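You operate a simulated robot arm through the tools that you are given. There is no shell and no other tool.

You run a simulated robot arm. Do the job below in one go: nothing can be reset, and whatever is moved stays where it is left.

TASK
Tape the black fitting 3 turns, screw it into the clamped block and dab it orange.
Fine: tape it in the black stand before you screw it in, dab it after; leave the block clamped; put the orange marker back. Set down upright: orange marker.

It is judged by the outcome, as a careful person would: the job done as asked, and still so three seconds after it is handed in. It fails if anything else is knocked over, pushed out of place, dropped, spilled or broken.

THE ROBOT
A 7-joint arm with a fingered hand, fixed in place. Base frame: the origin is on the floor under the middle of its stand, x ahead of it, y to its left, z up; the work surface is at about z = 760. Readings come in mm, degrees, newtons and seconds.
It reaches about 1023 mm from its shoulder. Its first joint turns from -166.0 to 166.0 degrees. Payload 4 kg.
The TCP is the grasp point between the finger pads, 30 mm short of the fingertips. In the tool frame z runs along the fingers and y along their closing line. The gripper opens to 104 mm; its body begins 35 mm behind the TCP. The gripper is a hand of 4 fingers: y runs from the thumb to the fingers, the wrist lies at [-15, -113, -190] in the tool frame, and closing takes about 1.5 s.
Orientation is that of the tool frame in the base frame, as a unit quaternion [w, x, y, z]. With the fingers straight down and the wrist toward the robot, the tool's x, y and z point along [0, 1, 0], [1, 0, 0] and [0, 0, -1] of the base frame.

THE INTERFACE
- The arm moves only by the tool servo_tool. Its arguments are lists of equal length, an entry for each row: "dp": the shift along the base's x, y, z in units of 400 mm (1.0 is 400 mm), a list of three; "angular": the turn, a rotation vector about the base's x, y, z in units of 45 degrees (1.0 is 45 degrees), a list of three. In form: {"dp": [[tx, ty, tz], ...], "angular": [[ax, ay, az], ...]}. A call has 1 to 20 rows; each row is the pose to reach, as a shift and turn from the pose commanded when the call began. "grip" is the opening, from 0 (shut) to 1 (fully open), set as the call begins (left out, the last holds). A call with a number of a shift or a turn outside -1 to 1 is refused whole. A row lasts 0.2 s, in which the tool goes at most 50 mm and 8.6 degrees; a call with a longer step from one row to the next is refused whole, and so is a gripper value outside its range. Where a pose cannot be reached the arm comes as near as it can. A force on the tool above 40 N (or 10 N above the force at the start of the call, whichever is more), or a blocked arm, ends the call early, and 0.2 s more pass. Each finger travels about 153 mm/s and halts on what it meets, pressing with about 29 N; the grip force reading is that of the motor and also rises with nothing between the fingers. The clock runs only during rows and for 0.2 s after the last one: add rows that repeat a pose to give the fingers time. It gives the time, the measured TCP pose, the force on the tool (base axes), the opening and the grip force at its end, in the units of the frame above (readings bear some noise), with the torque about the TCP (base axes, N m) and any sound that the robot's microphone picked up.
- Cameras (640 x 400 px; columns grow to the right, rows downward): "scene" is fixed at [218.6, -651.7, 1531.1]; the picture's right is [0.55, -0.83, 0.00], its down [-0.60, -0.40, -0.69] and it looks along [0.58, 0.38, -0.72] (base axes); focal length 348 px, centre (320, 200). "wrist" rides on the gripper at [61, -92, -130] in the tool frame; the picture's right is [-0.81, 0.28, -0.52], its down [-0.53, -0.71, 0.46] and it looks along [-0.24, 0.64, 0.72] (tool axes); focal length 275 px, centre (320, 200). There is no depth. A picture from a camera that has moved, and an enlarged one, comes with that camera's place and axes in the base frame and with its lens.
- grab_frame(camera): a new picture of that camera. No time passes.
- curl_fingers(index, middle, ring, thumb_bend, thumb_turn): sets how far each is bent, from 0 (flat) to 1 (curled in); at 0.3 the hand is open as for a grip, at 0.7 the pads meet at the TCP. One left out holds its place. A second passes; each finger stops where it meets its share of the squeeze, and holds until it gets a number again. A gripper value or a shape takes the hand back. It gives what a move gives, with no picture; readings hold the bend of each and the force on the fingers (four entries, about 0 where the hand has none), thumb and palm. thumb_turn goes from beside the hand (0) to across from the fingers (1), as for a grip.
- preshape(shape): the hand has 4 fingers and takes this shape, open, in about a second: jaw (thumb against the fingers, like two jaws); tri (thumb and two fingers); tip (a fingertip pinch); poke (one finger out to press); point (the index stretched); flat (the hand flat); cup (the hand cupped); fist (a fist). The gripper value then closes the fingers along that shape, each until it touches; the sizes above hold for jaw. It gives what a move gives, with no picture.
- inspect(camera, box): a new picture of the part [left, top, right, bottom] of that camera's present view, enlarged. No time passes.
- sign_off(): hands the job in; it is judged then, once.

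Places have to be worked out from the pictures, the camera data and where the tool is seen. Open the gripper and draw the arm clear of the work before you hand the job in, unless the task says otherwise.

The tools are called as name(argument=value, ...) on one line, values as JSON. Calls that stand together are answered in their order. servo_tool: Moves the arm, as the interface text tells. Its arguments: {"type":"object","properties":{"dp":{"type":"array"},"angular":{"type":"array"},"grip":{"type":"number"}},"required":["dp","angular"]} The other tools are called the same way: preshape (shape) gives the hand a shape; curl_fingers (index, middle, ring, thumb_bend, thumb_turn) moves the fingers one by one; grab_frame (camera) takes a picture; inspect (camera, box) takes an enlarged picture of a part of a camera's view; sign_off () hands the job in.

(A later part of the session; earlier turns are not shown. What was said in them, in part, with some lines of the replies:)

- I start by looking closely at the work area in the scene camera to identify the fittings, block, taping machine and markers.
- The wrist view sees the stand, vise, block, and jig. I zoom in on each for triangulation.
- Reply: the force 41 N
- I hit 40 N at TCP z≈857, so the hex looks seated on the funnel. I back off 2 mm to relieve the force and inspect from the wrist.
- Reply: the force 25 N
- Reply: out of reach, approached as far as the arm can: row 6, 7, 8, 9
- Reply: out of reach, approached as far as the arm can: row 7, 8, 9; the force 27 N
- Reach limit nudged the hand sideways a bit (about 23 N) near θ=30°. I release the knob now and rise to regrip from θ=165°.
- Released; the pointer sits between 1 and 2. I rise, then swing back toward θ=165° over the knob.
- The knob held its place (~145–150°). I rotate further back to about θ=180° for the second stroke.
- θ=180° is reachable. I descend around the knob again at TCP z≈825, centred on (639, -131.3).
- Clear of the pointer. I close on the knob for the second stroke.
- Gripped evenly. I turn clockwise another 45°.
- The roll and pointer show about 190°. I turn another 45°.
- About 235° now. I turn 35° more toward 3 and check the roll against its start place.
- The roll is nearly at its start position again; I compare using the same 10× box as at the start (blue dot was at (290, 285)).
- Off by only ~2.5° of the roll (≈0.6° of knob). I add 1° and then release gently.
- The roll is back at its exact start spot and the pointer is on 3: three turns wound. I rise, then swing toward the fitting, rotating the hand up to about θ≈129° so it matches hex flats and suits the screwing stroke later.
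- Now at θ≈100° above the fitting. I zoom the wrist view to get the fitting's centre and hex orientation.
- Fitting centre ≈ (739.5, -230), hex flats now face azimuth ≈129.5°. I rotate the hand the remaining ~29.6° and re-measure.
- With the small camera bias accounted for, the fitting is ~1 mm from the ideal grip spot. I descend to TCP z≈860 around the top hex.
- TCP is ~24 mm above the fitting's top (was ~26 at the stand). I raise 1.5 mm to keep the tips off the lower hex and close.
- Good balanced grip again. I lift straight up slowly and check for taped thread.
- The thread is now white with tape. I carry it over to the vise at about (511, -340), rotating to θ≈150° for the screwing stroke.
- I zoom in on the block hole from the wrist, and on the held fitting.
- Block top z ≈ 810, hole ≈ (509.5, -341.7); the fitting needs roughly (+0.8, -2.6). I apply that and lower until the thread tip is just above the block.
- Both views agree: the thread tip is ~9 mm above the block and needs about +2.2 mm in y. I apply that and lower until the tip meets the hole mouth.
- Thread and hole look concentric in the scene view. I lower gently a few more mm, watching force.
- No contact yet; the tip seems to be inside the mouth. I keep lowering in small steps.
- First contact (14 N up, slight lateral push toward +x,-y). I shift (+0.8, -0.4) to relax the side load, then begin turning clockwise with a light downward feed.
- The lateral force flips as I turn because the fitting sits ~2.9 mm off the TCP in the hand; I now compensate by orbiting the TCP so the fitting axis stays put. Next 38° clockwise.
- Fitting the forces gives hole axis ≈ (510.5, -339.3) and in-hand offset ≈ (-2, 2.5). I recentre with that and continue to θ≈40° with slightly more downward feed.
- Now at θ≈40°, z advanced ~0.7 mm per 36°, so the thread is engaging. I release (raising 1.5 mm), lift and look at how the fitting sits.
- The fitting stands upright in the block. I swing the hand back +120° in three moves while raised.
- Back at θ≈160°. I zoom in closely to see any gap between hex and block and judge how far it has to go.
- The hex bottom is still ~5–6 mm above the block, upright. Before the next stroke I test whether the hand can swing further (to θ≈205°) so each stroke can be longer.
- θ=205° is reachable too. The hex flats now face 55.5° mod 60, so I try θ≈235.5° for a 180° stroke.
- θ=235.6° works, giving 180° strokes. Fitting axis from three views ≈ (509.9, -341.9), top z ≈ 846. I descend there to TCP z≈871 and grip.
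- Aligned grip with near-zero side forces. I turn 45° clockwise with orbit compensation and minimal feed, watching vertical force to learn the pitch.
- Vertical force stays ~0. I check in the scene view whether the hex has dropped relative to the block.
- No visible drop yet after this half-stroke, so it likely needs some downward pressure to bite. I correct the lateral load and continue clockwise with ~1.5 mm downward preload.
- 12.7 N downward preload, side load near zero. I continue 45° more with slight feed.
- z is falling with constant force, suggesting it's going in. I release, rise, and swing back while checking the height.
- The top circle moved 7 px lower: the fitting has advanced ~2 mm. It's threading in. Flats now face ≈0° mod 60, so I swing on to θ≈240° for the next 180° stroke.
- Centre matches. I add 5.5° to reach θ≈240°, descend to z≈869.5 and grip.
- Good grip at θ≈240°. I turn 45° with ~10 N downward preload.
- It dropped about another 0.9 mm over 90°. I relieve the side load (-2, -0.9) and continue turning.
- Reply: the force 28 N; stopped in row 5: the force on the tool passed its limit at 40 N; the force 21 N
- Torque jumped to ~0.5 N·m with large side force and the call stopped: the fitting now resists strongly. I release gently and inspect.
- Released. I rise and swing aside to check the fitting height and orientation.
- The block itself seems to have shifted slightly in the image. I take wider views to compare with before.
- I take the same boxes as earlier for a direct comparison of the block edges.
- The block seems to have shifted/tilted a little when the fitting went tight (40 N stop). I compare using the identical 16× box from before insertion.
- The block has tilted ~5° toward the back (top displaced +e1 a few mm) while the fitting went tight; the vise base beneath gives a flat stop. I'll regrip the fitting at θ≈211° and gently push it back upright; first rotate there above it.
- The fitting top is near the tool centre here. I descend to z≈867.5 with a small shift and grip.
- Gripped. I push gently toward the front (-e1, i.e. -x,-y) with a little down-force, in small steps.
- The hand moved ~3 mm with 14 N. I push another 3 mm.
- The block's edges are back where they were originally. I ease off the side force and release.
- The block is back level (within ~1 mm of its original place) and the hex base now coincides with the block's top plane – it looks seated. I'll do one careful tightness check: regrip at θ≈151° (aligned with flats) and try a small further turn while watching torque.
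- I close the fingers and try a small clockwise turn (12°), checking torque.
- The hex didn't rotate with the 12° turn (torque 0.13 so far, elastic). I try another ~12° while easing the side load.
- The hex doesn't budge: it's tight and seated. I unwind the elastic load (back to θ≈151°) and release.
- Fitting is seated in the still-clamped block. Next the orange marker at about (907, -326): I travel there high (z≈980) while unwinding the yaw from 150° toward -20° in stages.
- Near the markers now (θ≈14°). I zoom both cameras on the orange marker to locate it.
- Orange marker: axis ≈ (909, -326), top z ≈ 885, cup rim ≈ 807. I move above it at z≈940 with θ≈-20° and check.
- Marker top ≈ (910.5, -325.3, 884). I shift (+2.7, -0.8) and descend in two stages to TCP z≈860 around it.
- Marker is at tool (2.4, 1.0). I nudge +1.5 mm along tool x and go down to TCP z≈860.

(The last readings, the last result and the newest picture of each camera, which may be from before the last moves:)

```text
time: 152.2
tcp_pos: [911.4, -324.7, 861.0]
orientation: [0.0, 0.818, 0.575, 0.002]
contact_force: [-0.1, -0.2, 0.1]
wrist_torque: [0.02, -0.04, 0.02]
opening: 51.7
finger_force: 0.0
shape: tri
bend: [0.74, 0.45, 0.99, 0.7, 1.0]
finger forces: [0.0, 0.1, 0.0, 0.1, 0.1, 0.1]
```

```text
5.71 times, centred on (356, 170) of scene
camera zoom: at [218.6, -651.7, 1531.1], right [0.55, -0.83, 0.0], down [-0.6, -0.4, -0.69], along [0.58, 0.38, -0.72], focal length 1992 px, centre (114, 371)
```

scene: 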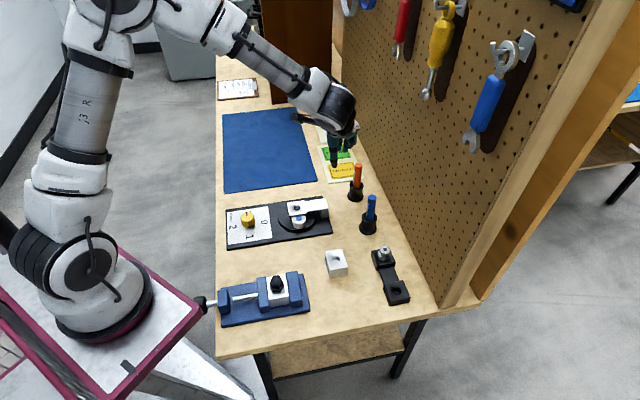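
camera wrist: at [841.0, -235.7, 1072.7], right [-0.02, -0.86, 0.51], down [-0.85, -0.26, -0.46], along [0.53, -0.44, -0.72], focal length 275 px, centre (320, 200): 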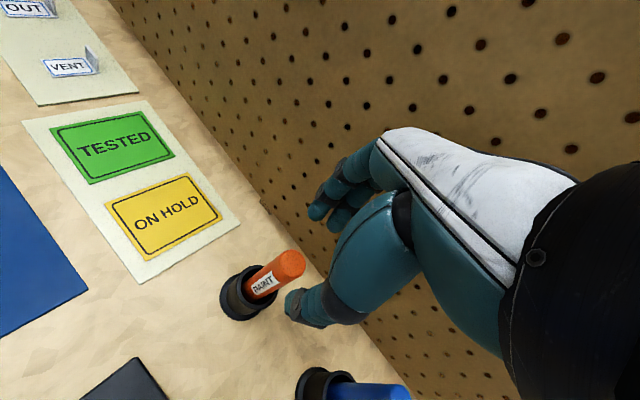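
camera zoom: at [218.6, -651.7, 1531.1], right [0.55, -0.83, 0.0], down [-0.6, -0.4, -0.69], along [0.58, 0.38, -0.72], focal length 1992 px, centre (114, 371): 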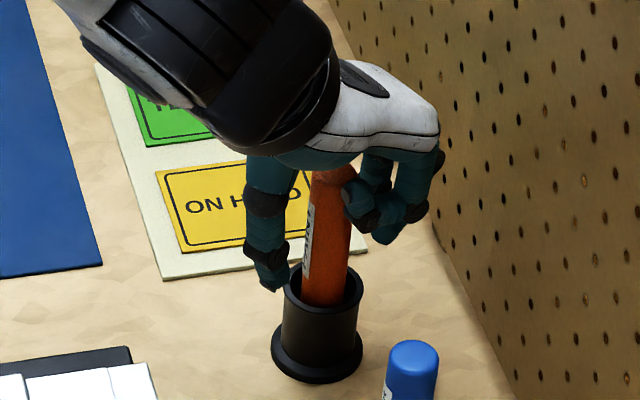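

The marker is between thumb and fingers without contact. I close the grip.

servo_tool(dp=[[0, 0, 0], [0, 0, 0], [0, 0, 0], [0, 0, 0], [0, 0, 0], [0, 0, 0]], angular=[[0, 0, 0], [0, 0, 0], [0, 0, 0], [0, 0, 0], [0, 0, 0], [0, 0, 0]], grip=0.0)

inspect(camera="wrist", box=[220, 150, 360, 290])

inspect(camera="scene", box=[316, 135, 396, 205])

```text
time: 153.6
tcp_pos: [910.5, -324.7, 860.5]
orientation: [-0.001, 0.818, 0.575, 0.003]
contact_force: [-0.3, -0.2, -0.9]
wrist_torque: [-0.03, 0.01, 0.0]
opening: 15.0
finger_force: 29.0
shape: tri
bend: [0.73, 0.61, 1.0, 0.74, 1.0]
finger forces: [12.5, 13.1, 0.1, 0.1, 25.5, 0.0]
```

```text
2.86 times, centred on (290, 220) of wrist
camera zoom: at [843.9, -236.2, 991.3], right [-0.02, -0.86, 0.51], down [-0.85, -0.26, -0.46], along [0.53, -0.44, -0.72], focal length 786 px, centre (406, 143)
```

zoom: 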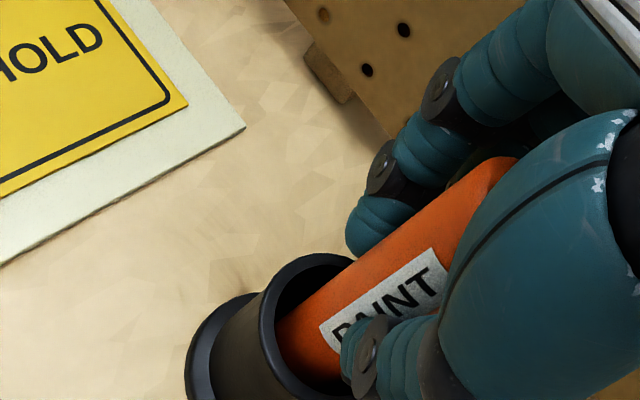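

```text
5.71 times, centred on (356, 170) of scene
camera zoom: at [218.6, -651.7, 1531.1], right [0.55, -0.83, 0.0], down [-0.6, -0.4, -0.69], along [0.58, 0.38, -0.72], focal length 1992 px, centre (114, 371)
```

zoom: 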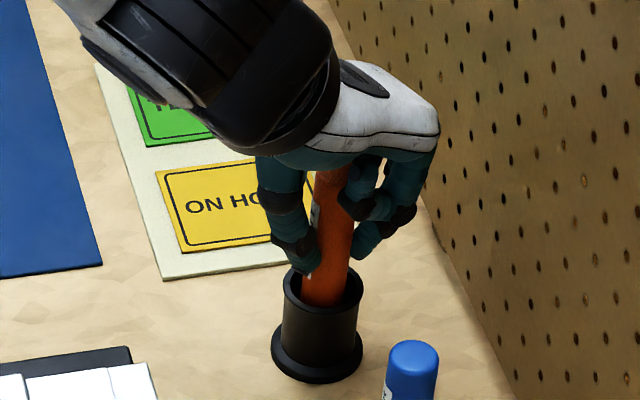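

Marker gripped evenly. I lift straight up slowly.

servo_tool(dp=[[0, 0, 0.02], [0, 0, 0.05], [0, 0, 0.09], [0, 0, 0.14], [0, 0, 0.2], [0, 0, 0.27], [0, 0, 0.34], [0, 0, 0.34]], angular=[[0, 0, 0], [0, 0, 0], [0, 0, 0], [0, 0, 0], [0, 0, 0], [0, 0, 0], [0, 0, 0], [0, 0, 0]])

inspect(camera="scene", box=[300, 90, 412, 205])

inspect(camera="wrist", box=[180, 150, 360, 330])

```text
time: 155.3
tcp_pos: [910.8, -327.2, 994.0]
orientation: [-0.001, 0.818, 0.575, 0.003]
contact_force: [0.3, 1.4, -0.6]
wrist_torque: [0.02, -0.01, 0.02]
opening: 14.9
finger_force: 28.6
shape: tri
bend: [0.73, 0.61, 1.0, 0.74, 1.0]
finger forces: [12.8, 13.6, 0.1, 0.0, 25.4, 0.0]
```

```text
3.48 times, centred on (356, 148) of scene
camera zoom: at [218.6, -651.7, 1531.1], right [0.55, -0.83, 0.0], down [-0.6, -0.4, -0.69], along [0.58, 0.38, -0.72], focal length 1212 px, centre (195, 383)
```

zoom: 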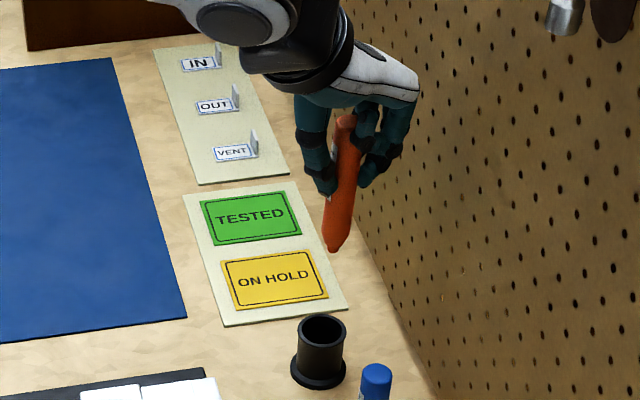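

```text
2.22 times, centred on (270, 240) of wrist
camera zoom: at [844.5, -239.3, 1125.3], right [-0.02, -0.86, 0.51], down [-0.85, -0.26, -0.46], along [0.53, -0.44, -0.73], focal length 612 px, centre (431, 111)
```

zoom: 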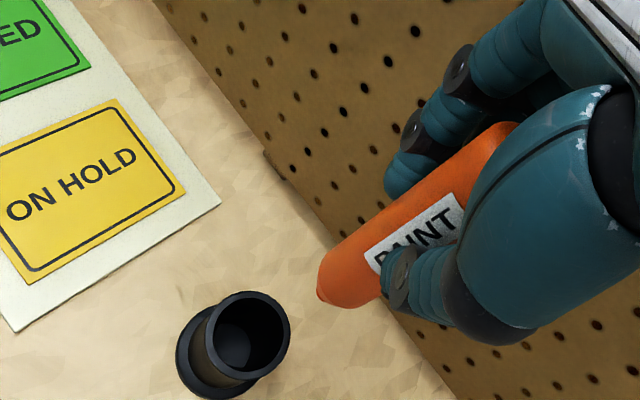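

The marker is out, hanging vertical, tip down. I zoom in on its tip to gauge its length.

inspect(camera="scene", box=[340, 115, 388, 165])

inspect(camera="wrist", box=[250, 180, 350, 300])

```text
8.00 times, centred on (364, 140) of scene
camera zoom: at [218.6, -651.7, 1531.1], right [0.55, -0.83, 0.0], down [-0.6, -0.4, -0.69], along [0.58, 0.38, -0.72], focal length 2788 px, centre (-32, 680)
```

zoom: 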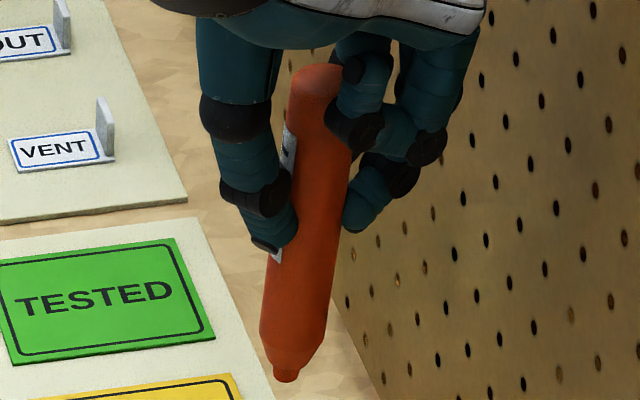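

```text
3.33 times, centred on (300, 240) of wrist
camera zoom: at [844.5, -239.3, 1125.3], right [-0.02, -0.86, 0.51], down [-0.85, -0.26, -0.46], along [0.53, -0.44, -0.73], focal length 918 px, centre (387, 67)
```

zoom: 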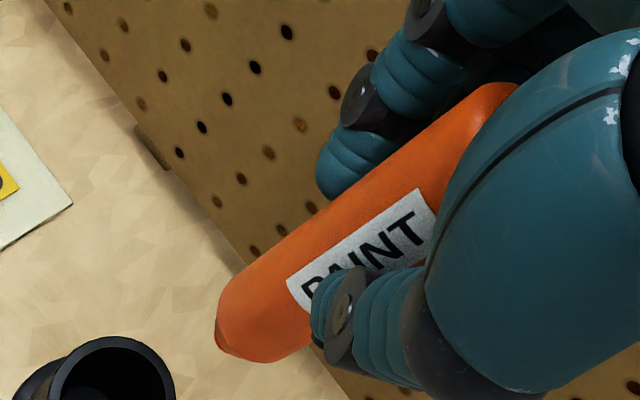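

Tip is ≈97 mm below the TCP. I carry the marker toward the vise at z≈1000, rotating back to θ≈100° in stages, keeping it clear of everything.

servo_tool(dp=[[-0.03, 0.012, 0.02], [-0.07, 0.028, 0.02], [-0.11, 0.044, 0.02], [-0.15, 0.06, 0.02], [-0.185, 0.068, 0.02], [-0.185, 0.068, 0.02]], angular=[[0, 0, 0.15], [0, 0, 0.3], [0, 0, 0.45], [0, 0, 0.6], [0, 0, 0.75], [0, 0, 0.75]])

servo_tool(dp=[[-0.03, 0, 0], [-0.06, 0, 0], [-0.09, 0, 0], [-0.12, 0, 0], [-0.15, 0, 0], [-0.18, 0, 0], [-0.2, 0, 0]], angular=[[0, 0, 0.15], [0, 0, 0.3], [0, 0, 0.45], [0, 0, 0.6], [0, 0, 0.75], [0, 0, 0.9], [0, 0, 1.0]])

servo_tool(dp=[[-0.08, -0.015, 0], [-0.16, -0.03, 0], [-0.24, -0.045, 0], [-0.32, -0.06, 0], [-0.4, -0.08, 0], [-0.46, -0.1, 0], [-0.5, -0.11, 0], [-0.5, -0.11, 0]], angular=[[0, 0, 0.13], [0, 0, 0.26], [0, 0, 0.39], [0, 0, 0.52], [0, 0, 0.65], [0, 0, 0.78], [0, 0, 0.9], [0, 0, 0.9]])

grab_frame(camera="scene")

grab_frame(camera="wrist")

```text
time: 156.8
tcp_pos: [838.1, -299.0, 1002.1]
orientation: [-0.001, 0.615, 0.789, 0.002]
contact_force: [0.6, 0.0, -1.1]
wrist_torque: [-0.01, 0.0, 0.0]
opening: 14.8
finger_force: 29.7
shape: tri
bend: [0.73, 0.61, 1.0, 0.74, 1.0]
finger forces: [12.9, 13.9, 0.0, 0.0, 25.4, 0.1]
```

```text
time: 158.3
tcp_pos: [757.9, -297.7, 1004.0]
orientation: [-0.002, 0.266, 0.964, 0.001]
contact_force: [0.6, 0.8, 0.3]
wrist_torque: [0.03, 0.01, 0.03]
opening: 14.6
finger_force: 28.6
shape: tri
bend: [0.73, 0.61, 1.0, 0.74, 1.0]
finger forces: [13.2, 14.2, 0.0, 0.1, 25.3, 0.1]
```

```text
time: 160.2
tcp_pos: [558.0, -343.6, 1004.4]
orientation: [-0.002, -0.084, 0.996, 0.001]
contact_force: [0.7, -0.5, -0.7]
wrist_torque: [0.0, 0.04, -0.02]
opening: 14.7
finger_force: 29.3
shape: tri
bend: [0.73, 0.61, 1.0, 0.75, 1.0]
finger forces: [13.4, 14.6, 0.0, 0.0, 25.2, 0.1]
```

```text
taken
```

scene: 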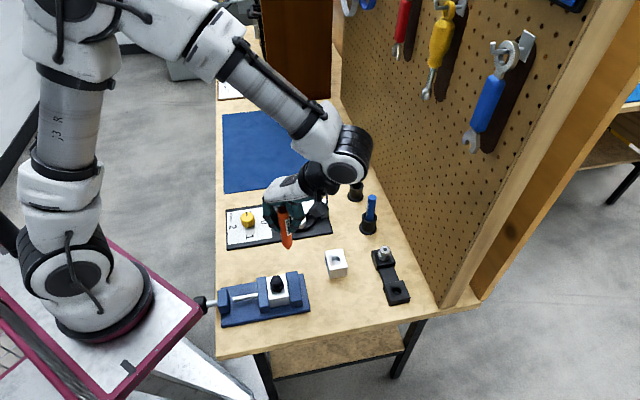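

```text
taken
camera wrist: at [513.3, -444.0, 1135.0], right [0.76, 0.41, 0.51], down [0.64, -0.61, -0.46], along [0.13, 0.68, -0.72], focal length 275 px, centre (320, 200)
```

wrist: 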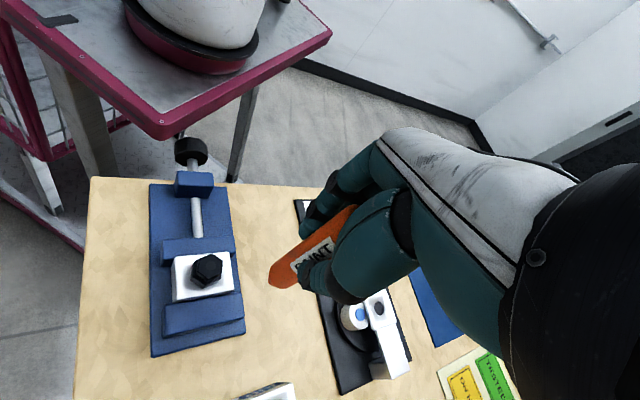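

Now close to the vise. I move the marker over the fitting's top face (aiming ~7 mm toward the front of centre) with the tip still ~25 mm above.

servo_tool(dp=[[-0.06, -0.005, 0], [-0.12, -0.01, 0], [-0.136, -0.012, 0], [-0.136, -0.012, -0.06], [-0.136, -0.012, -0.1], [-0.136, -0.012, -0.1]], angular=[[0, 0, 0], [0, 0, 0], [0, 0, 0], [0, 0, 0], [0, 0, 0], [0, 0, 0]])

inspect(camera="scene", box=[250, 236, 306, 300])

inspect(camera="wrist", box=[190, 190, 330, 330])

```text
time: 161.6
tcp_pos: [504.3, -347.5, 963.8]
orientation: [-0.003, -0.081, 0.997, 0.001]
contact_force: [0.3, -0.5, -0.1]
wrist_torque: [0.01, -0.01, 0.0]
opening: 15.0
finger_force: 29.2
shape: tri
bend: [0.73, 0.61, 1.0, 0.75, 1.0]
finger forces: [13.4, 14.7, 0.0, 0.1, 25.3, 0.1]
```

```text
6.25 times, centred on (278, 268) of scene
camera zoom: at [218.6, -651.7, 1531.1], right [0.55, -0.83, 0.0], down [-0.6, -0.4, -0.69], along [0.58, 0.38, -0.72], focal length 2178 px, centre (582, -225)
```

zoom: 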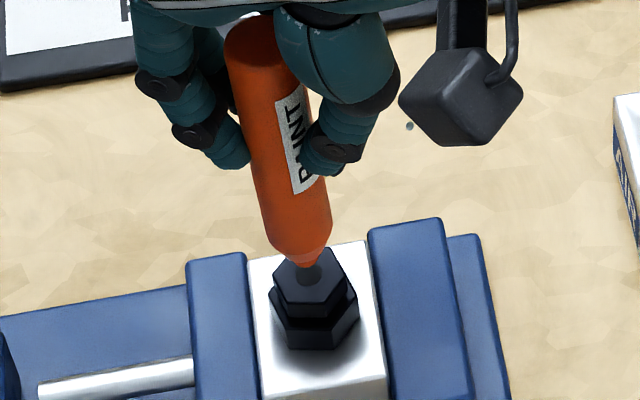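

```text
2.86 times, centred on (260, 260) of wrist
camera zoom: at [458.7, -447.7, 1094.4], right [0.76, 0.4, 0.51], down [0.64, -0.62, -0.46], along [0.13, 0.68, -0.72], focal length 786 px, centre (491, 29)
```

zoom: 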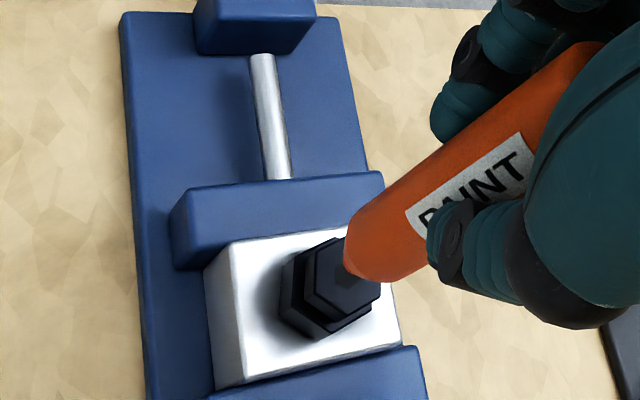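

Projecting down, the tip would land ~9–11 mm front of the centre, so I shift (+0.5, +3.2) and lower to ~10 mm above for another check.

servo_tool(dp=[[0.0012, 0.008, 0], [0.0012, 0.008, -0.02], [0.0012, 0.008, -0.035], [0.0012, 0.008, -0.035]], angular=[[0, 0, 0], [0, 0, 0], [0, 0, 0], [0, 0, 0]])

inspect(camera="scene", box=[262, 264, 294, 294])

inspect(camera="wrist", box=[220, 210, 300, 290])

```text
time: 162.6
tcp_pos: [505.8, -343.0, 948.7]
orientation: [-0.002, -0.082, 0.997, 0.001]
contact_force: [-0.2, -0.3, -0.8]
wrist_torque: [0.0, -0.04, 0.0]
opening: 14.7
finger_force: 29.2
shape: tri
bend: [0.73, 0.61, 1.0, 0.75, 1.0]
finger forces: [13.4, 14.8, 0.1, 0.0, 25.1, 0.0]
```

```text
13.33 times, centred on (278, 279) of scene
camera zoom: at [218.6, -651.7, 1531.1], right [0.55, -0.83, 0.0], down [-0.6, -0.4, -0.69], along [0.58, 0.38, -0.72], focal length 4647 px, centre (880, -853)
```

zoom: 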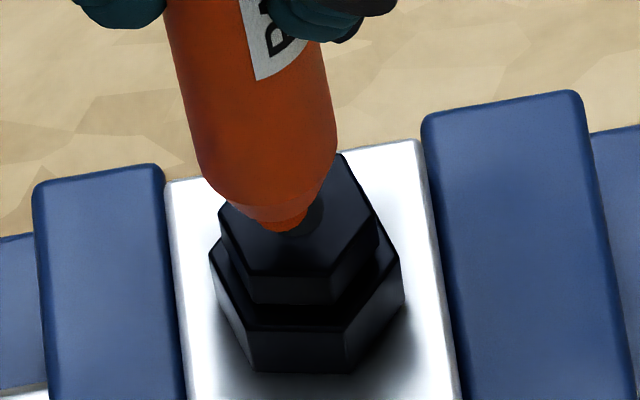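

```text
5.00 times, centred on (260, 250) of wrist
camera zoom: at [459.5, -443.6, 1079.1], right [0.76, 0.4, 0.51], down [0.64, -0.62, -0.46], along [0.13, 0.68, -0.72], focal length 1376 px, centre (620, -50)
```

zoom: 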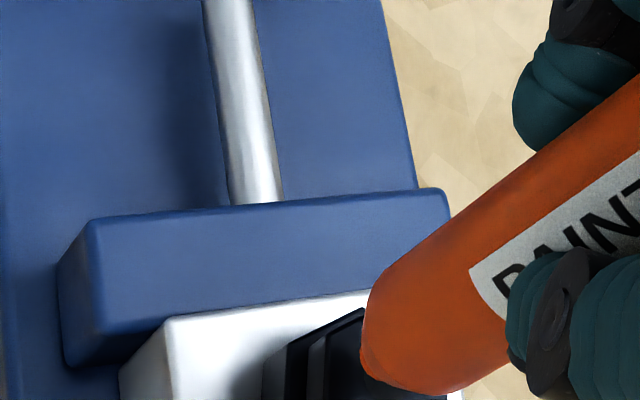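

The tip will land ~8 mm from centre on the flat ring. I shift +1 mm in x and lower 7 mm.

servo_tool(dp=[[0.0025, 0, -0.005], [0.0025, 0, -0.01], [0.0025, 0, -0.015], [0.0025, 0, -0.0175], [0.0025, 0, -0.0175]], angular=[[0, 0, 0], [0, 0, 0], [0, 0, 0], [0, 0, 0], [0, 0, 0]])

inspect(camera="scene", box=[262, 264, 294, 294])

```text
time: 163.8
tcp_pos: [506.5, -343.1, 943.4]
orientation: [-0.003, -0.083, 0.997, 0.002]
contact_force: [0.4, 0.2, -1.0]
wrist_torque: [-0.02, 0.03, -0.01]
opening: 14.7
finger_force: 28.4
shape: tri
bend: [0.73, 0.61, 1.0, 0.75, 1.0]
finger forces: [13.4, 14.9, 0.0, 0.1, 25.3, 0.0]
```

```text
13.33 times, centred on (278, 279) of scene
camera zoom: at [218.6, -651.7, 1531.1], right [0.55, -0.83, 0.0], down [-0.6, -0.4, -0.69], along [0.58, 0.38, -0.72], focal length 4647 px, centre (880, -853)
```

zoom: 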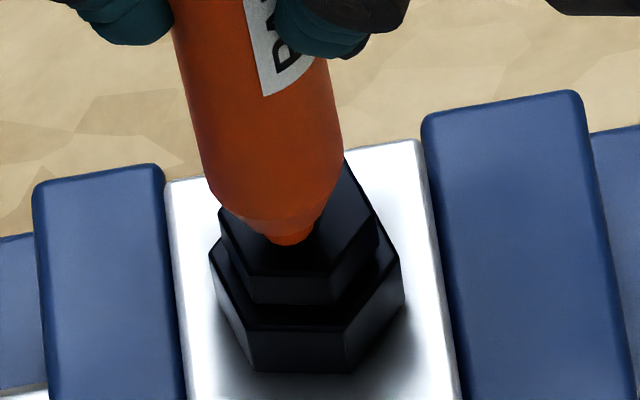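

Not touching yet. I lower in 1 mm rows, few at a time, until there's a light contact.

servo_tool(dp=[[0, 0, -0.0025], [0, 0, -0.005], [0, 0, -0.0075], [0, 0, -0.0075]], angular=[[0, 0, 0], [0, 0, 0], [0, 0, 0], [0, 0, 0]])

inspect(camera="scene", box=[262, 264, 294, 294])

```text
time: 164.8
tcp_pos: [505.1, -344.0, 941.1]
orientation: [-0.002, -0.082, 0.997, 0.0]
contact_force: [-0.2, 0.5, 12.2]
wrist_torque: [0.04, -0.01, 0.0]
opening: 14.9
finger_force: 29.3
shape: tri
bend: [0.73, 0.61, 1.0, 0.75, 1.0]
finger forces: [14.2, 16.3, 0.0, 0.0, 27.4, 0.0]
```

```text
13.33 times, centred on (278, 279) of scene
camera zoom: at [218.6, -651.7, 1531.1], right [0.55, -0.83, 0.0], down [-0.6, -0.4, -0.69], along [0.58, 0.38, -0.72], focal length 4647 px, centre (880, -853)
```

zoom: 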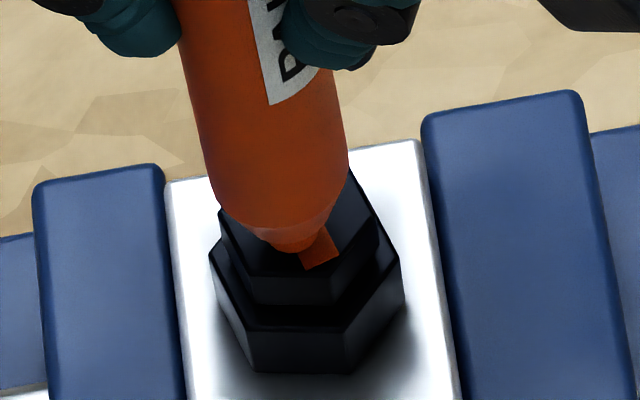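

Contact at 12 N and an orange mark has appeared on the fitting. I lift the marker straight up and check.

servo_tool(dp=[[0, 0, 0.02], [0, 0, 0.06], [0, 0, 0.11], [0, 0, 0.16], [0, 0, 0.16]], angular=[[0, 0, 0], [0, 0, 0], [0, 0, 0], [0, 0, 0], [0, 0, 0]])

inspect(camera="scene", box=[262, 264, 294, 294])

inspect(camera="scene", box=[250, 220, 306, 300])

```text
time: 165.9
tcp_pos: [505.3, -342.8, 1003.2]
orientation: [-0.003, -0.083, 0.997, 0.001]
contact_force: [-0.3, -1.1, -0.2]
wrist_torque: [0.0, -0.01, 0.01]
opening: 14.7
finger_force: 28.2
shape: tri
bend: [0.73, 0.61, 1.0, 0.75, 1.0]
finger forces: [13.8, 15.8, 0.0, 0.0, 25.7, 0.1]
```

```text
13.33 times, centred on (278, 279) of scene
camera zoom: at [218.6, -651.7, 1531.1], right [0.55, -0.83, 0.0], down [-0.6, -0.4, -0.69], along [0.58, 0.38, -0.72], focal length 4647 px, centre (880, -853)
```

zoom: 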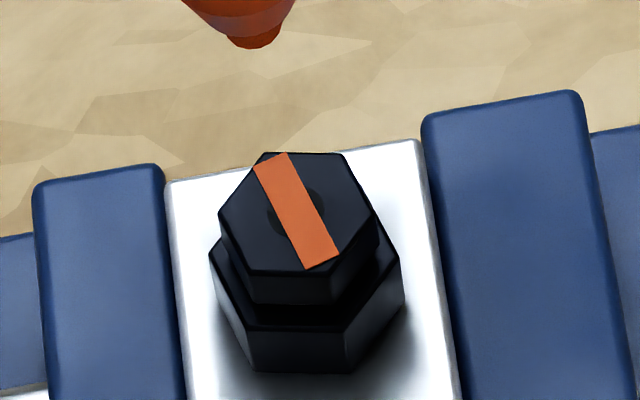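

```text
5.00 times, centred on (278, 260) of scene
camera zoom: at [218.6, -651.7, 1531.1], right [0.55, -0.83, 0.0], down [-0.6, -0.4, -0.69], along [0.58, 0.38, -0.72], focal length 1743 px, centre (530, -100)
```

zoom: 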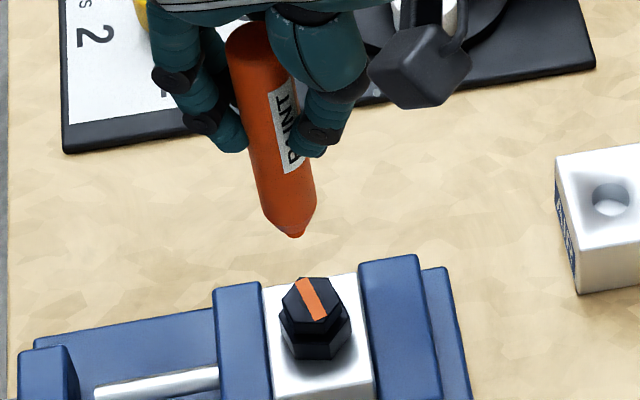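

The fitting now bears a clear orange stripe. I carry the marker back along the same route toward its cup.

servo_tool(dp=[[0.04, 0.02, 0.01], [0.12, 0.035, 0.01], [0.21, 0.05, 0.01], [0.3, 0.065, 0.01], [0.39, 0.08, 0.01], [0.48, 0.095, 0.01], [0.57, 0.108, 0.01], [0.63, 0.112, 0.01], [0.63, 0.112, 0.01]], angular=[[0, 0, -0.1], [0, 0, -0.2], [0, 0, -0.3], [0, 0, -0.42], [0, 0, -0.54], [0, 0, -0.66], [0, 0, -0.78], [0, 0, -0.9], [0, 0, -0.9]])

servo_tool(dp=[[0.03, 0, 0], [0.06, 0, 0], [0.09, 0, 0], [0.12, 0, 0], [0.15, 0, 0], [0.18, 0, 0], [0.2, 0, 0]], angular=[[0, 0, -0.15], [0, 0, -0.3], [0, 0, -0.45], [0, 0, -0.6], [0, 0, -0.75], [0, 0, -0.9], [0, 0, -1.0]])

servo_tool(dp=[[0.03, -0.012, 0], [0.07, -0.028, 0], [0.11, -0.044, 0], [0.15, -0.06, 0], [0.183, -0.068, 0], [0.183, -0.068, 0]], angular=[[0, 0, -0.15], [0, 0, -0.3], [0, 0, -0.45], [0, 0, -0.6], [0, 0, -0.75], [0, 0, -0.75]])

inspect(camera="scene", box=[300, 90, 412, 205])

inspect(camera="wrist", box=[180, 170, 360, 350])

```text
time: 167.9
tcp_pos: [756.9, -297.9, 1007.8]
orientation: [-0.003, 0.268, 0.963, 0.001]
contact_force: [-0.5, 0.0, -0.8]
wrist_torque: [0.03, 0.02, -0.03]
opening: 15.1
finger_force: 28.8
shape: tri
bend: [0.73, 0.61, 1.0, 0.75, 1.0]
finger forces: [13.7, 15.8, 0.0, 0.0, 25.3, 0.1]
```

```text
time: 169.6
tcp_pos: [837.4, -299.6, 1006.7]
orientation: [-0.002, 0.616, 0.787, 0.002]
contact_force: [0.5, 0.1, -0.5]
wrist_torque: [-0.03, 0.02, -0.01]
opening: 14.8
finger_force: 29.4
shape: tri
bend: [0.73, 0.61, 1.0, 0.75, 1.0]
finger forces: [14.1, 16.5, 0.0, 0.0, 25.2, 0.0]
```

```text
time: 170.9
tcp_pos: [910.5, -325.2, 1007.7]
orientation: [-0.001, 0.818, 0.575, 0.002]
contact_force: [-0.3, -0.3, 0.7]
wrist_torque: [-0.02, 0.0, 0.02]
opening: 14.9
finger_force: 29.1
shape: tri
bend: [0.73, 0.61, 1.0, 0.75, 1.0]
finger forces: [14.1, 16.8, 0.0, 0.0, 25.1, 0.0]
```

```text
3.48 times, centred on (356, 148) of scene
camera zoom: at [218.6, -651.7, 1531.1], right [0.55, -0.83, 0.0], down [-0.6, -0.4, -0.69], along [0.58, 0.38, -0.72], focal length 1212 px, centre (195, 383)
```

zoom: 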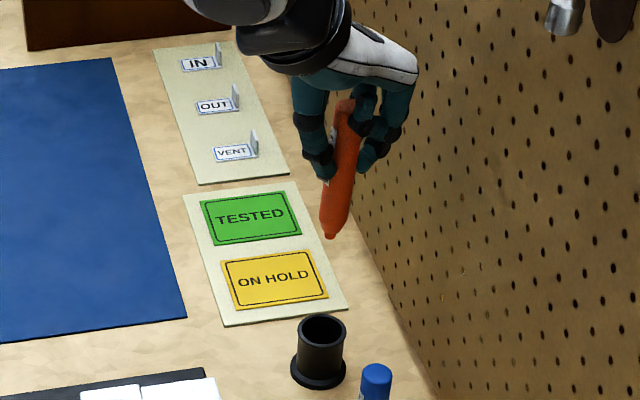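

```text
2.22 times, centred on (270, 260) of wrist
camera zoom: at [843.2, -236.9, 1139.1], right [-0.02, -0.86, 0.51], down [-0.85, -0.26, -0.46], along [0.53, -0.45, -0.72], focal length 612 px, centre (431, 67)
```

zoom: 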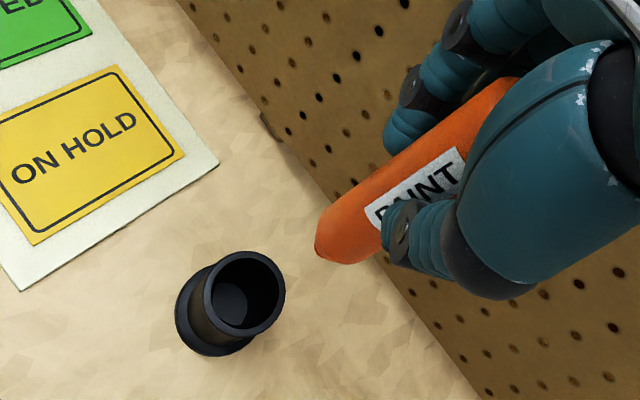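

Projecting down, the tip lands right at the cup's centre. I lower to just above the rim and check.

servo_tool(dp=[[0, 0, -0.08], [0, 0, -0.16], [0, 0, -0.22], [0, 0, -0.25], [0, 0, -0.25]], angular=[[0, 0, 0], [0, 0, 0], [0, 0, 0], [0, 0, 0], [0, 0, 0]])

inspect(camera="scene", box=[324, 145, 388, 205])

inspect(camera="wrist", box=[200, 170, 360, 330])

```text
time: 172.2
tcp_pos: [907.3, -326.4, 906.3]
orientation: [0.0, 0.818, 0.575, 0.003]
contact_force: [0.9, 0.3, -0.1]
wrist_torque: [0.01, -0.01, 0.02]
opening: 15.2
finger_force: 29.6
shape: tri
bend: [0.73, 0.61, 1.0, 0.75, 1.0]
finger forces: [14.1, 16.9, 0.0, 0.0, 25.1, 0.0]
```

```text
6.67 times, centred on (356, 175) of scene
camera zoom: at [218.6, -651.7, 1531.1], right [0.55, -0.83, 0.0], down [-0.6, -0.4, -0.69], along [0.58, 0.38, -0.72], focal length 2324 px, centre (80, 367)
```

zoom: 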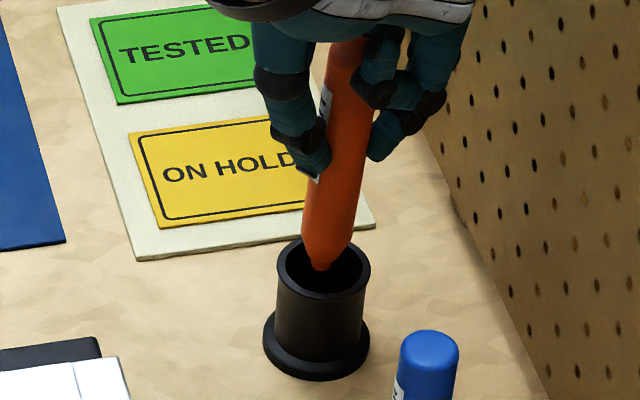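

```text
2.50 times, centred on (280, 250) of wrist
camera zoom: at [842.1, -237.7, 1037.6], right [-0.02, -0.86, 0.51], down [-0.85, -0.26, -0.46], along [0.53, -0.44, -0.73], focal length 688 px, centre (420, 75)
```

zoom: 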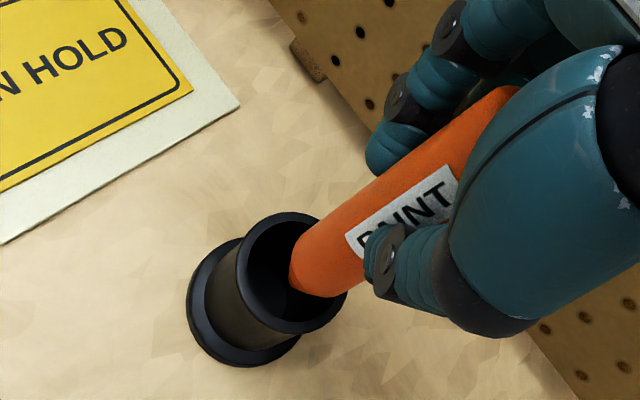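

The tip is centred in the cup mouth. I lower slowly into the cup.

servo_tool(dp=[[0, 0, -0.02], [0, 0, -0.04], [0, 0, -0.06], [0, 0, -0.08], [0, 0, -0.095], [0, 0, -0.105], [0, 0, -0.105]], angular=[[0, 0, 0], [0, 0, 0], [0, 0, 0], [0, 0, 0], [0, 0, 0], [0, 0, 0], [0, 0, 0]])

inspect(camera="scene", box=[324, 145, 388, 205])

```text
time: 173.8
tcp_pos: [910.7, -325.6, 864.4]
orientation: [-0.001, 0.818, 0.575, 0.002]
contact_force: [-0.2, -0.1, -0.4]
wrist_torque: [-0.01, -0.01, 0.0]
opening: 14.9
finger_force: 28.7
shape: tri
bend: [0.73, 0.61, 1.0, 0.75, 1.0]
finger forces: [14.1, 17.0, 0.1, 0.0, 25.2, 0.0]
```

```text
6.67 times, centred on (356, 175) of scene
camera zoom: at [218.6, -651.7, 1531.1], right [0.55, -0.83, 0.0], down [-0.6, -0.4, -0.69], along [0.58, 0.38, -0.72], focal length 2324 px, centre (80, 367)
```

zoom: 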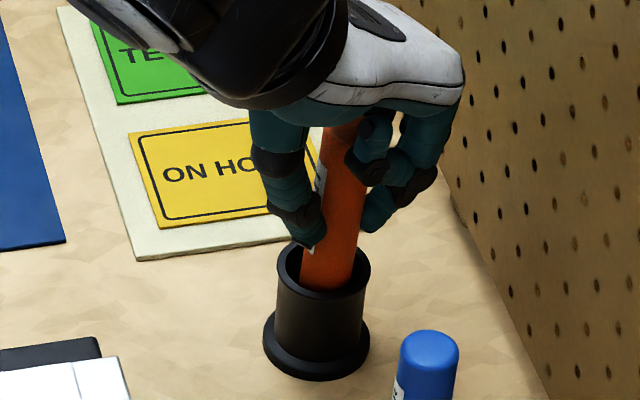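

Nearly at the bottom (z 864 vs 860.5 when picked). I lower the last few mm gently.

servo_tool(dp=[[0, 0, -0.0025], [0, 0, -0.005], [0, 0, -0.0075], [0, 0, -0.0075]], angular=[[0, 0, 0], [0, 0, 0], [0, 0, 0], [0, 0, 0]])

```text
time: 174.8
tcp_pos: [911.4, -326.7, 862.9]
orientation: [-0.001, 0.818, 0.575, 0.002]
contact_force: [0.5, -0.7, 0.1]
wrist_torque: [0.02, 0.01, 0.0]
opening: 14.9
finger_force: 29.4
shape: tri
bend: [0.73, 0.61, 1.0, 0.75, 1.0]
finger forces: [14.0, 17.0, 0.0, 0.0, 25.3, 0.1]
```

No contact yet; I go down 2 mm more.

servo_tool(dp=[[0, 0, -0.0025], [0, 0, -0.005], [0, 0, -0.005]], angular=[[0, 0, 0], [0, 0, 0], [0, 0, 0]])

```text
time: 175.6
tcp_pos: [910.7, -325.0, 860.4]
orientation: [-0.001, 0.818, 0.575, 0.004]
contact_force: [-1.0, 0.7, -0.3]
wrist_torque: [-0.01, 0.02, -0.04]
opening: 14.8
finger_force: 29.3
shape: tri
bend: [0.73, 0.61, 1.0, 0.75, 1.0]
finger forces: [14.2, 17.1, 0.0, 0.0, 25.2, 0.1]
```

Still no contact (the dab may have pushed the marker up slightly in the grip). Another 2 mm.

servo_tool(dp=[[0, 0, -0.0025], [0, 0, -0.005], [0, 0, -0.005]], angular=[[0, 0, 0], [0, 0, 0], [0, 0, 0]])

inspect(camera="scene", box=[324, 145, 388, 205])

```text
time: 176.3
tcp_pos: [911.0, -324.7, 859.1]
orientation: [0.0, 0.818, 0.575, 0.002]
contact_force: [0.9, 0.4, 13.5]
wrist_torque: [-0.02, -0.02, 0.02]
opening: 15.3
finger_force: 29.5
shape: tri
bend: [0.73, 0.61, 1.0, 0.75, 1.0]
finger forces: [15.1, 18.3, 0.1, 0.0, 27.9, 0.1]
```

```text
6.67 times, centred on (356, 175) of scene
camera zoom: at [218.6, -651.7, 1531.1], right [0.55, -0.83, 0.0], down [-0.6, -0.4, -0.69], along [0.58, 0.38, -0.72], focal length 2324 px, centre (80, 367)
```

zoom: 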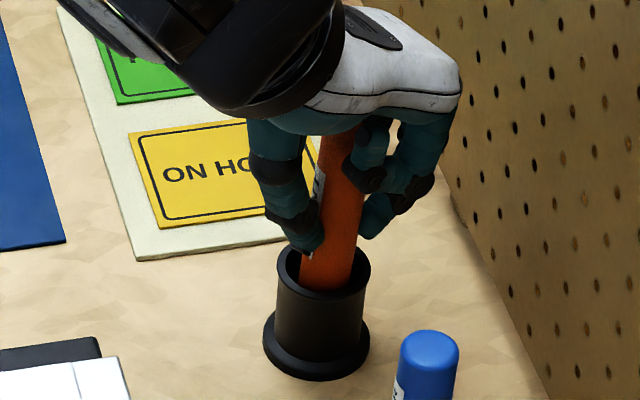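

Marker touches the cup floor (13.5 N). I ease off 1 mm and open the fingers.

servo_tool(dp=[[0, 0, 0.003], [0, 0, 0.003]], angular=[[0, 0, 0], [0, 0, 0]])

servo_tool(dp=[[0, 0, 0], [0, 0, 0], [0, 0, 0], [0, 0, 0]], angular=[[0, 0, 0], [0, 0, 0], [0, 0, 0], [0, 0, 0]], grip=0.5)

inspect(camera="scene", box=[324, 145, 388, 205])

inspect(camera="wrist", box=[220, 150, 360, 290])

```text
time: 176.9
tcp_pos: [910.8, -326.0, 859.1]
orientation: [-0.001, 0.818, 0.575, 0.002]
contact_force: [0.2, 0.0, 10.4]
wrist_torque: [0.0, -0.02, 0.0]
opening: 15.1
finger_force: 28.8
shape: tri
bend: [0.73, 0.61, 1.0, 0.75, 1.0]
finger forces: [15.3, 18.2, 0.0, 0.0, 27.6, 0.0]
```

```text
time: 177.9
tcp_pos: [911.4, -327.0, 859.9]
orientation: [-0.001, 0.818, 0.575, 0.002]
contact_force: [-1.2, -0.9, -0.1]
wrist_torque: [-0.01, 0.04, -0.04]
opening: 51.5
finger_force: 0.1
shape: tri
bend: [0.74, 0.45, 0.99, 0.7, 1.0]
finger forces: [0.0, 0.0, 0.1, 0.1, 0.1, 0.1]
```

```text
6.67 times, centred on (356, 175) of scene
camera zoom: at [218.6, -651.7, 1531.1], right [0.55, -0.83, 0.0], down [-0.6, -0.4, -0.69], along [0.58, 0.38, -0.72], focal length 2324 px, centre (80, 367)
```

zoom: 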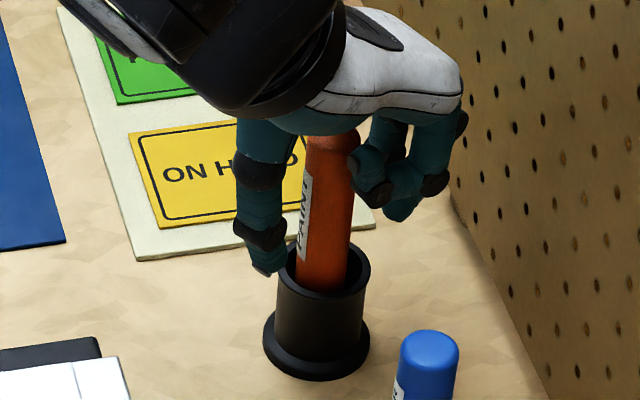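

```text
2.86 times, centred on (290, 220) of wrist
camera zoom: at [844.3, -237.3, 989.9], right [-0.02, -0.86, 0.51], down [-0.85, -0.26, -0.46], along [0.53, -0.44, -0.73], focal length 786 px, centre (406, 143)
```

zoom: 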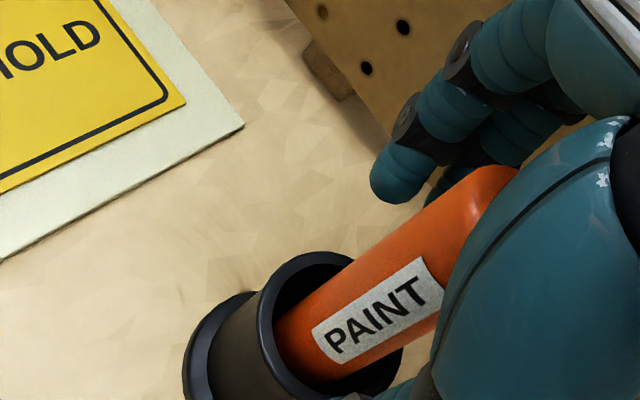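

The marker stands in the cup as before. I rise straight up and clear.

servo_tool(dp=[[0, 0, 0.02], [0, 0, 0.05], [0, 0, 0.1], [0, 0, 0.17], [0, 0, 0.25], [0, 0, 0.33], [0, 0, 0.33]], angular=[[0, 0, 0], [0, 0, 0], [0, 0, 0], [0, 0, 0], [0, 0, 0], [0, 0, 0], [0, 0, 0]])

inspect(camera="scene", box=[324, 145, 388, 205])

grab_frame(camera="scene")

```text
time: 179.6
tcp_pos: [908.0, -326.3, 993.4]
orientation: [0.0, 0.818, 0.575, 0.004]
contact_force: [-0.3, 0.5, 0.3]
wrist_torque: [0.05, -0.02, 0.0]
opening: 51.8
finger_force: 0.1
shape: tri
bend: [0.74, 0.45, 0.99, 0.7, 1.0]
finger forces: [0.0, 0.0, 0.0, 0.0, 0.0, 0.0]
```

```text
6.67 times, centred on (356, 175) of scene
camera zoom: at [218.6, -651.7, 1531.1], right [0.55, -0.83, 0.0], down [-0.6, -0.4, -0.69], along [0.58, 0.38, -0.72], focal length 2324 px, centre (80, 367)
```

zoom: 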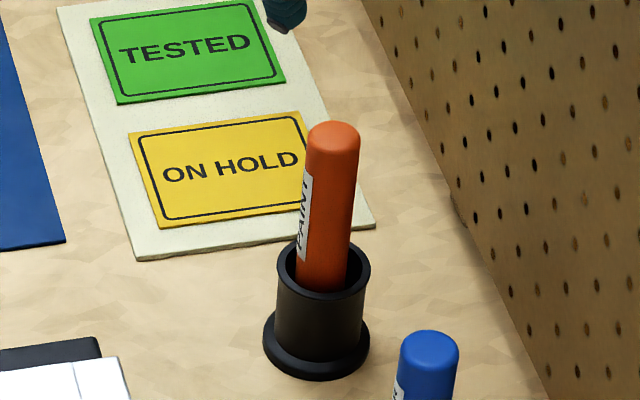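

```text
taken
```

scene: 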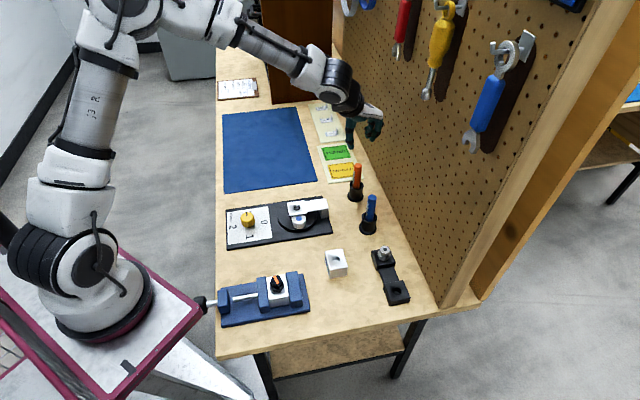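

Marker is back upright in its cup. For certainty I want a low-angle look at the fitting/block joint, so I move (high) to the free space in front of the bench end, where the wrist camera can see it from the side.

servo_tool(dp=[[-0.05, -0.04, 0.02], [-0.11, -0.09, 0.025], [-0.18, -0.15, 0.025], [-0.25, -0.21, 0.025], [-0.31, -0.26, 0.025], [-0.37, -0.31, 0.025], [-0.37, -0.31, 0.025]], angular=[[0, 0, 0.16], [0, 0, 0.32], [0, 0, 0.48], [0, 0, 0.64], [0, 0, 0.8], [0, 0, 0.96], [0, 0, 1.0]])

servo_tool(dp=[[-0.08, -0.05, 0], [-0.17, -0.11, 0], [-0.26, -0.17, 0], [-0.35, -0.23, 0], [-0.44, -0.29, 0], [-0.5275, -0.3525, 0], [-0.5275, -0.3525, 0]], angular=[[0, 0, 0.13], [0, 0, 0.26], [0, 0, 0.39], [0, 0, 0.52], [0, 0, 0.65], [0, 0, 0.78], [0, 0, 0.78]])

grab_frame(camera="wrist")

```text
time: 181.2
tcp_pos: [763.0, -450.0, 1001.3]
orientation: [-0.001, 0.535, 0.845, 0.002]
contact_force: [0.0, -1.3, -0.2]
wrist_torque: [-0.02, -0.04, -0.04]
opening: 51.7
finger_force: 0.1
shape: tri
bend: [0.74, 0.45, 0.99, 0.7, 1.0]
finger forces: [0.0, 0.0, 0.0, 0.1, 0.1, 0.0]
```

```text
time: 182.8
tcp_pos: [548.9, -593.0, 1003.7]
orientation: [-0.003, 0.256, 0.967, 0.001]
contact_force: [0.2, -0.6, 1.2]
wrist_torque: [-0.02, -0.03, -0.04]
opening: 51.7
finger_force: 0.1
shape: tri
bend: [0.74, 0.45, 0.99, 0.7, 1.0]
finger forces: [0.1, 0.0, 0.0, 0.0, 0.1, 0.1]
```

```text
taken
camera wrist: at [450.5, -642.3, 1132.7], right [0.84, -0.16, 0.51], down [0.11, -0.88, -0.46], along [0.53, 0.44, -0.72], focal length 275 px, centre (320, 200)
```

wrist: 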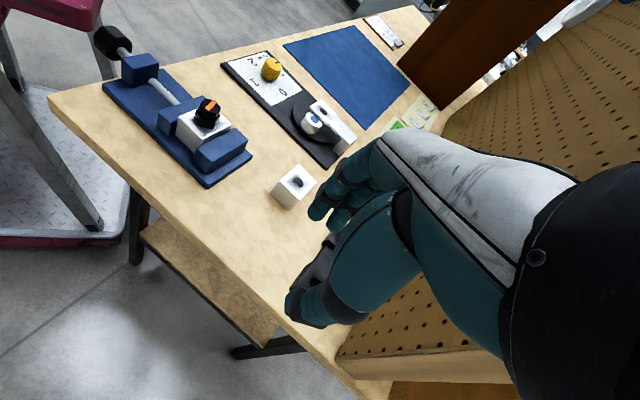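

Good side-ish view already. I zoom in on the fitting and block from here.

inspect(camera="wrist", box=[180, 85, 240, 155])

servo_tool(dp=[[0, 0, -0.1], [0, 0, -0.2], [0, 0, -0.3], [0, 0, -0.36], [0, 0, -0.36]], angular=[[0, 0, 0], [0, 0, 0], [0, 0, 0], [0, 0, 0], [0, 0, 0]])

grab_frame(camera="wrist")

```text
5.71 times, centred on (210, 120) of wrist
camera zoom: at [450.5, -642.3, 1132.7], right [0.84, -0.16, 0.51], down [0.11, -0.88, -0.46], along [0.53, 0.44, -0.72], focal length 1573 px, centre (949, 657)
```

zoom: 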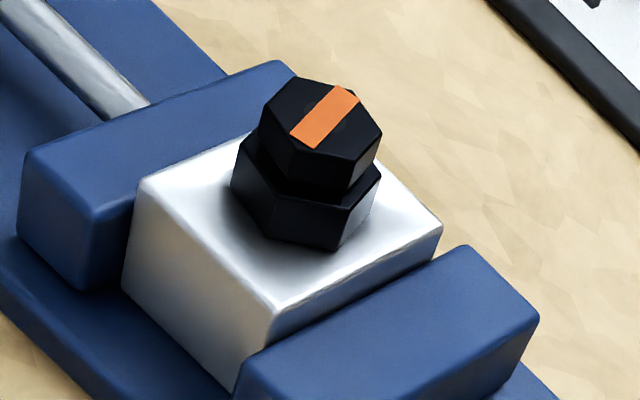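

```text
time: 183.9
tcp_pos: [549.9, -591.5, 858.3]
orientation: [-0.003, 0.256, 0.967, 0.001]
contact_force: [0.3, 0.0, -0.4]
wrist_torque: [0.02, -0.02, -0.03]
opening: 52.0
finger_force: 0.2
shape: tri
bend: [0.74, 0.45, 0.99, 0.7, 1.0]
finger forces: [0.0, 0.1, 0.0, 0.0, 0.0, 0.0]
```

```text
taken
camera wrist: at [450.7, -641.0, 988.2], right [0.84, -0.16, 0.51], down [0.11, -0.88, -0.46], along [0.53, 0.44, -0.72], focal length 275 px, centre (320, 200)
```

wrist: 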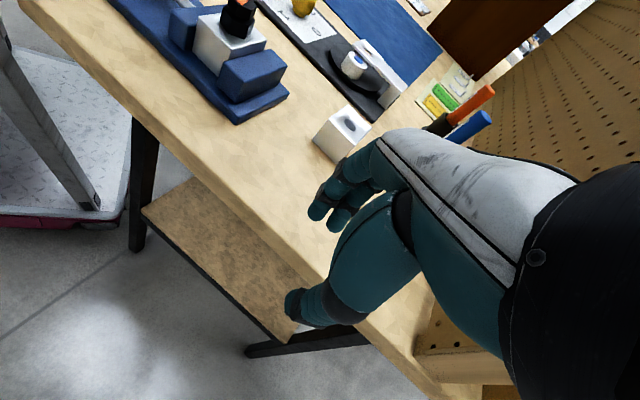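

Now lower angle: I zoom on the joint between hex and block.

inspect(camera="wrist", box=[190, 0, 286, 60])

inspect(camera="wrist", box=[215, 0, 263, 45])

```text
6.67 times, centred on (238, 30) of wrist
camera zoom: at [450.7, -641.0, 988.2], right [0.84, -0.16, 0.51], down [0.11, -0.88, -0.46], along [0.53, 0.44, -0.72], focal length 1835 px, centre (867, 1333)
```

zoom: 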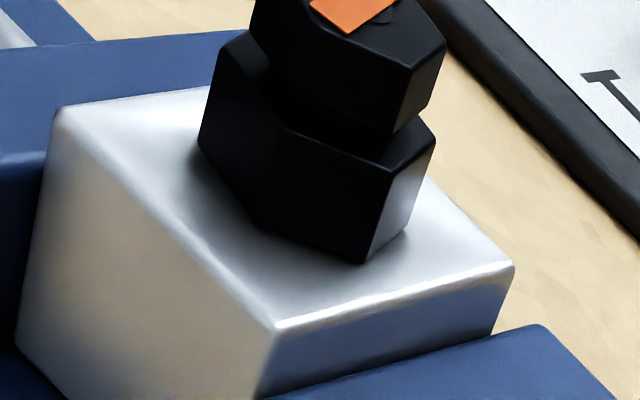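

```text
8.89 times, centred on (239, 22) of wrist
camera zoom: at [450.7, -641.0, 988.2], right [0.84, -0.16, 0.51], down [0.11, -0.88, -0.46], along [0.53, 0.44, -0.72], focal length 2447 px, centre (1040, 1778)
```

zoom: 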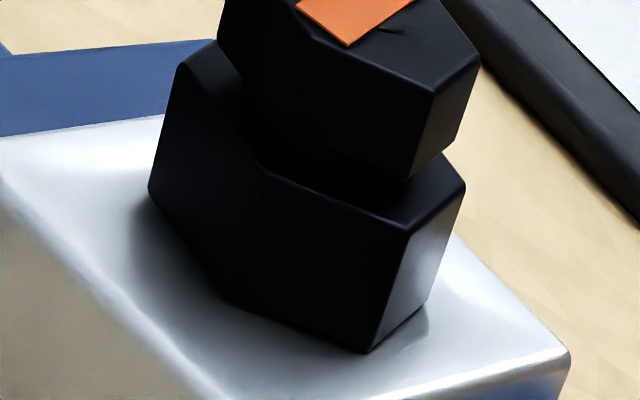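

The hex sits flush on the block with no visible gap, stripe on top. I raise the arm clear, open the hand fully, and take a last overall look.

servo_tool(dp=[[0, 0, 0.1], [0, 0, 0.2], [0, 0, 0.3], [0, 0, 0.4], [0, 0, 0.5], [0, 0, 0.6], [0, 0, 0.6]], angular=[[0, 0, 0], [0, 0, 0], [0, 0, 0], [0, 0, 0], [0, 0, 0], [0, 0, 0], [0, 0, 0]], grip=1.0)

grab_frame(camera="wrist")

grab_frame(camera="scene")

```text
time: 185.6
tcp_pos: [554.4, -587.8, 1099.0]
orientation: [-0.002, 0.257, 0.967, 0.002]
contact_force: [-0.6, 0.5, 0.4]
wrist_torque: [0.01, -0.01, -0.02]
opening: 103.4
finger_force: 0.1
shape: tri
bend: [0.3, 0.3, 0.99, 0.3, 0.98]
finger forces: [0.0, 0.0, 0.0, 0.1, 0.1, 0.0]
```

```text
taken
camera wrist: at [455.2, -637.8, 1230.4], right [0.84, -0.16, 0.51], down [0.11, -0.88, -0.46], along [0.53, 0.44, -0.72], focal length 275 px, centre (320, 200)
```

wrist: 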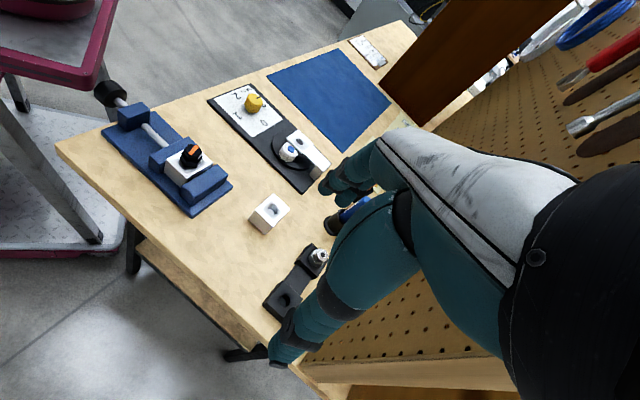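

```text
taken
```

scene: 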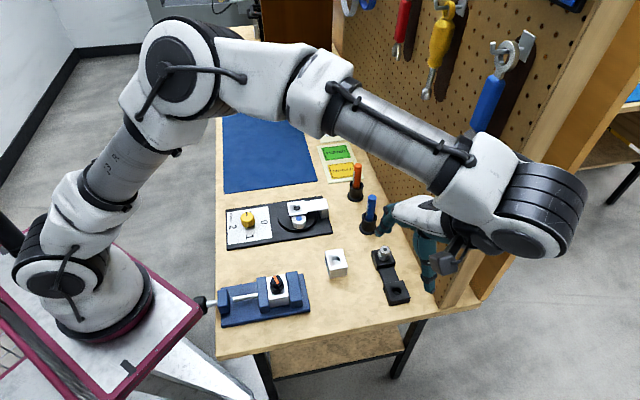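

Everything is in place: the fitting is taped, seated and striped orange. The block is still in the vise, the marker is upright in its cup, and the hand is open and clear. I hand the job in.

sign_off()

```text
The job is handed in.
```

The black fitting is taped, screwed into the clamped block and marked orange. I have handed the job in.

- **Taping:** I set the fitting in the jig's funnel and turned the knob from 0 through to 3, so the tape roll made three full turns around the thread. The knob is still at 3.
- **Screwing in:** I turned the fitting clockwise until it stalled. A low-angle look shows the hex flush on the block with no visible gap.
- **Block:** When the fitting went tight, the side load tipped the block about 5° in the vise. I pushed it back level. It is still clamped, about 1 mm from where it started.
- **Orange mark:** The marker left an orange stripe across the fitting's top face. The marker is back upright in its cup.

The hand is open and clear of the work, and nothing else looks out of place in the final pictures.
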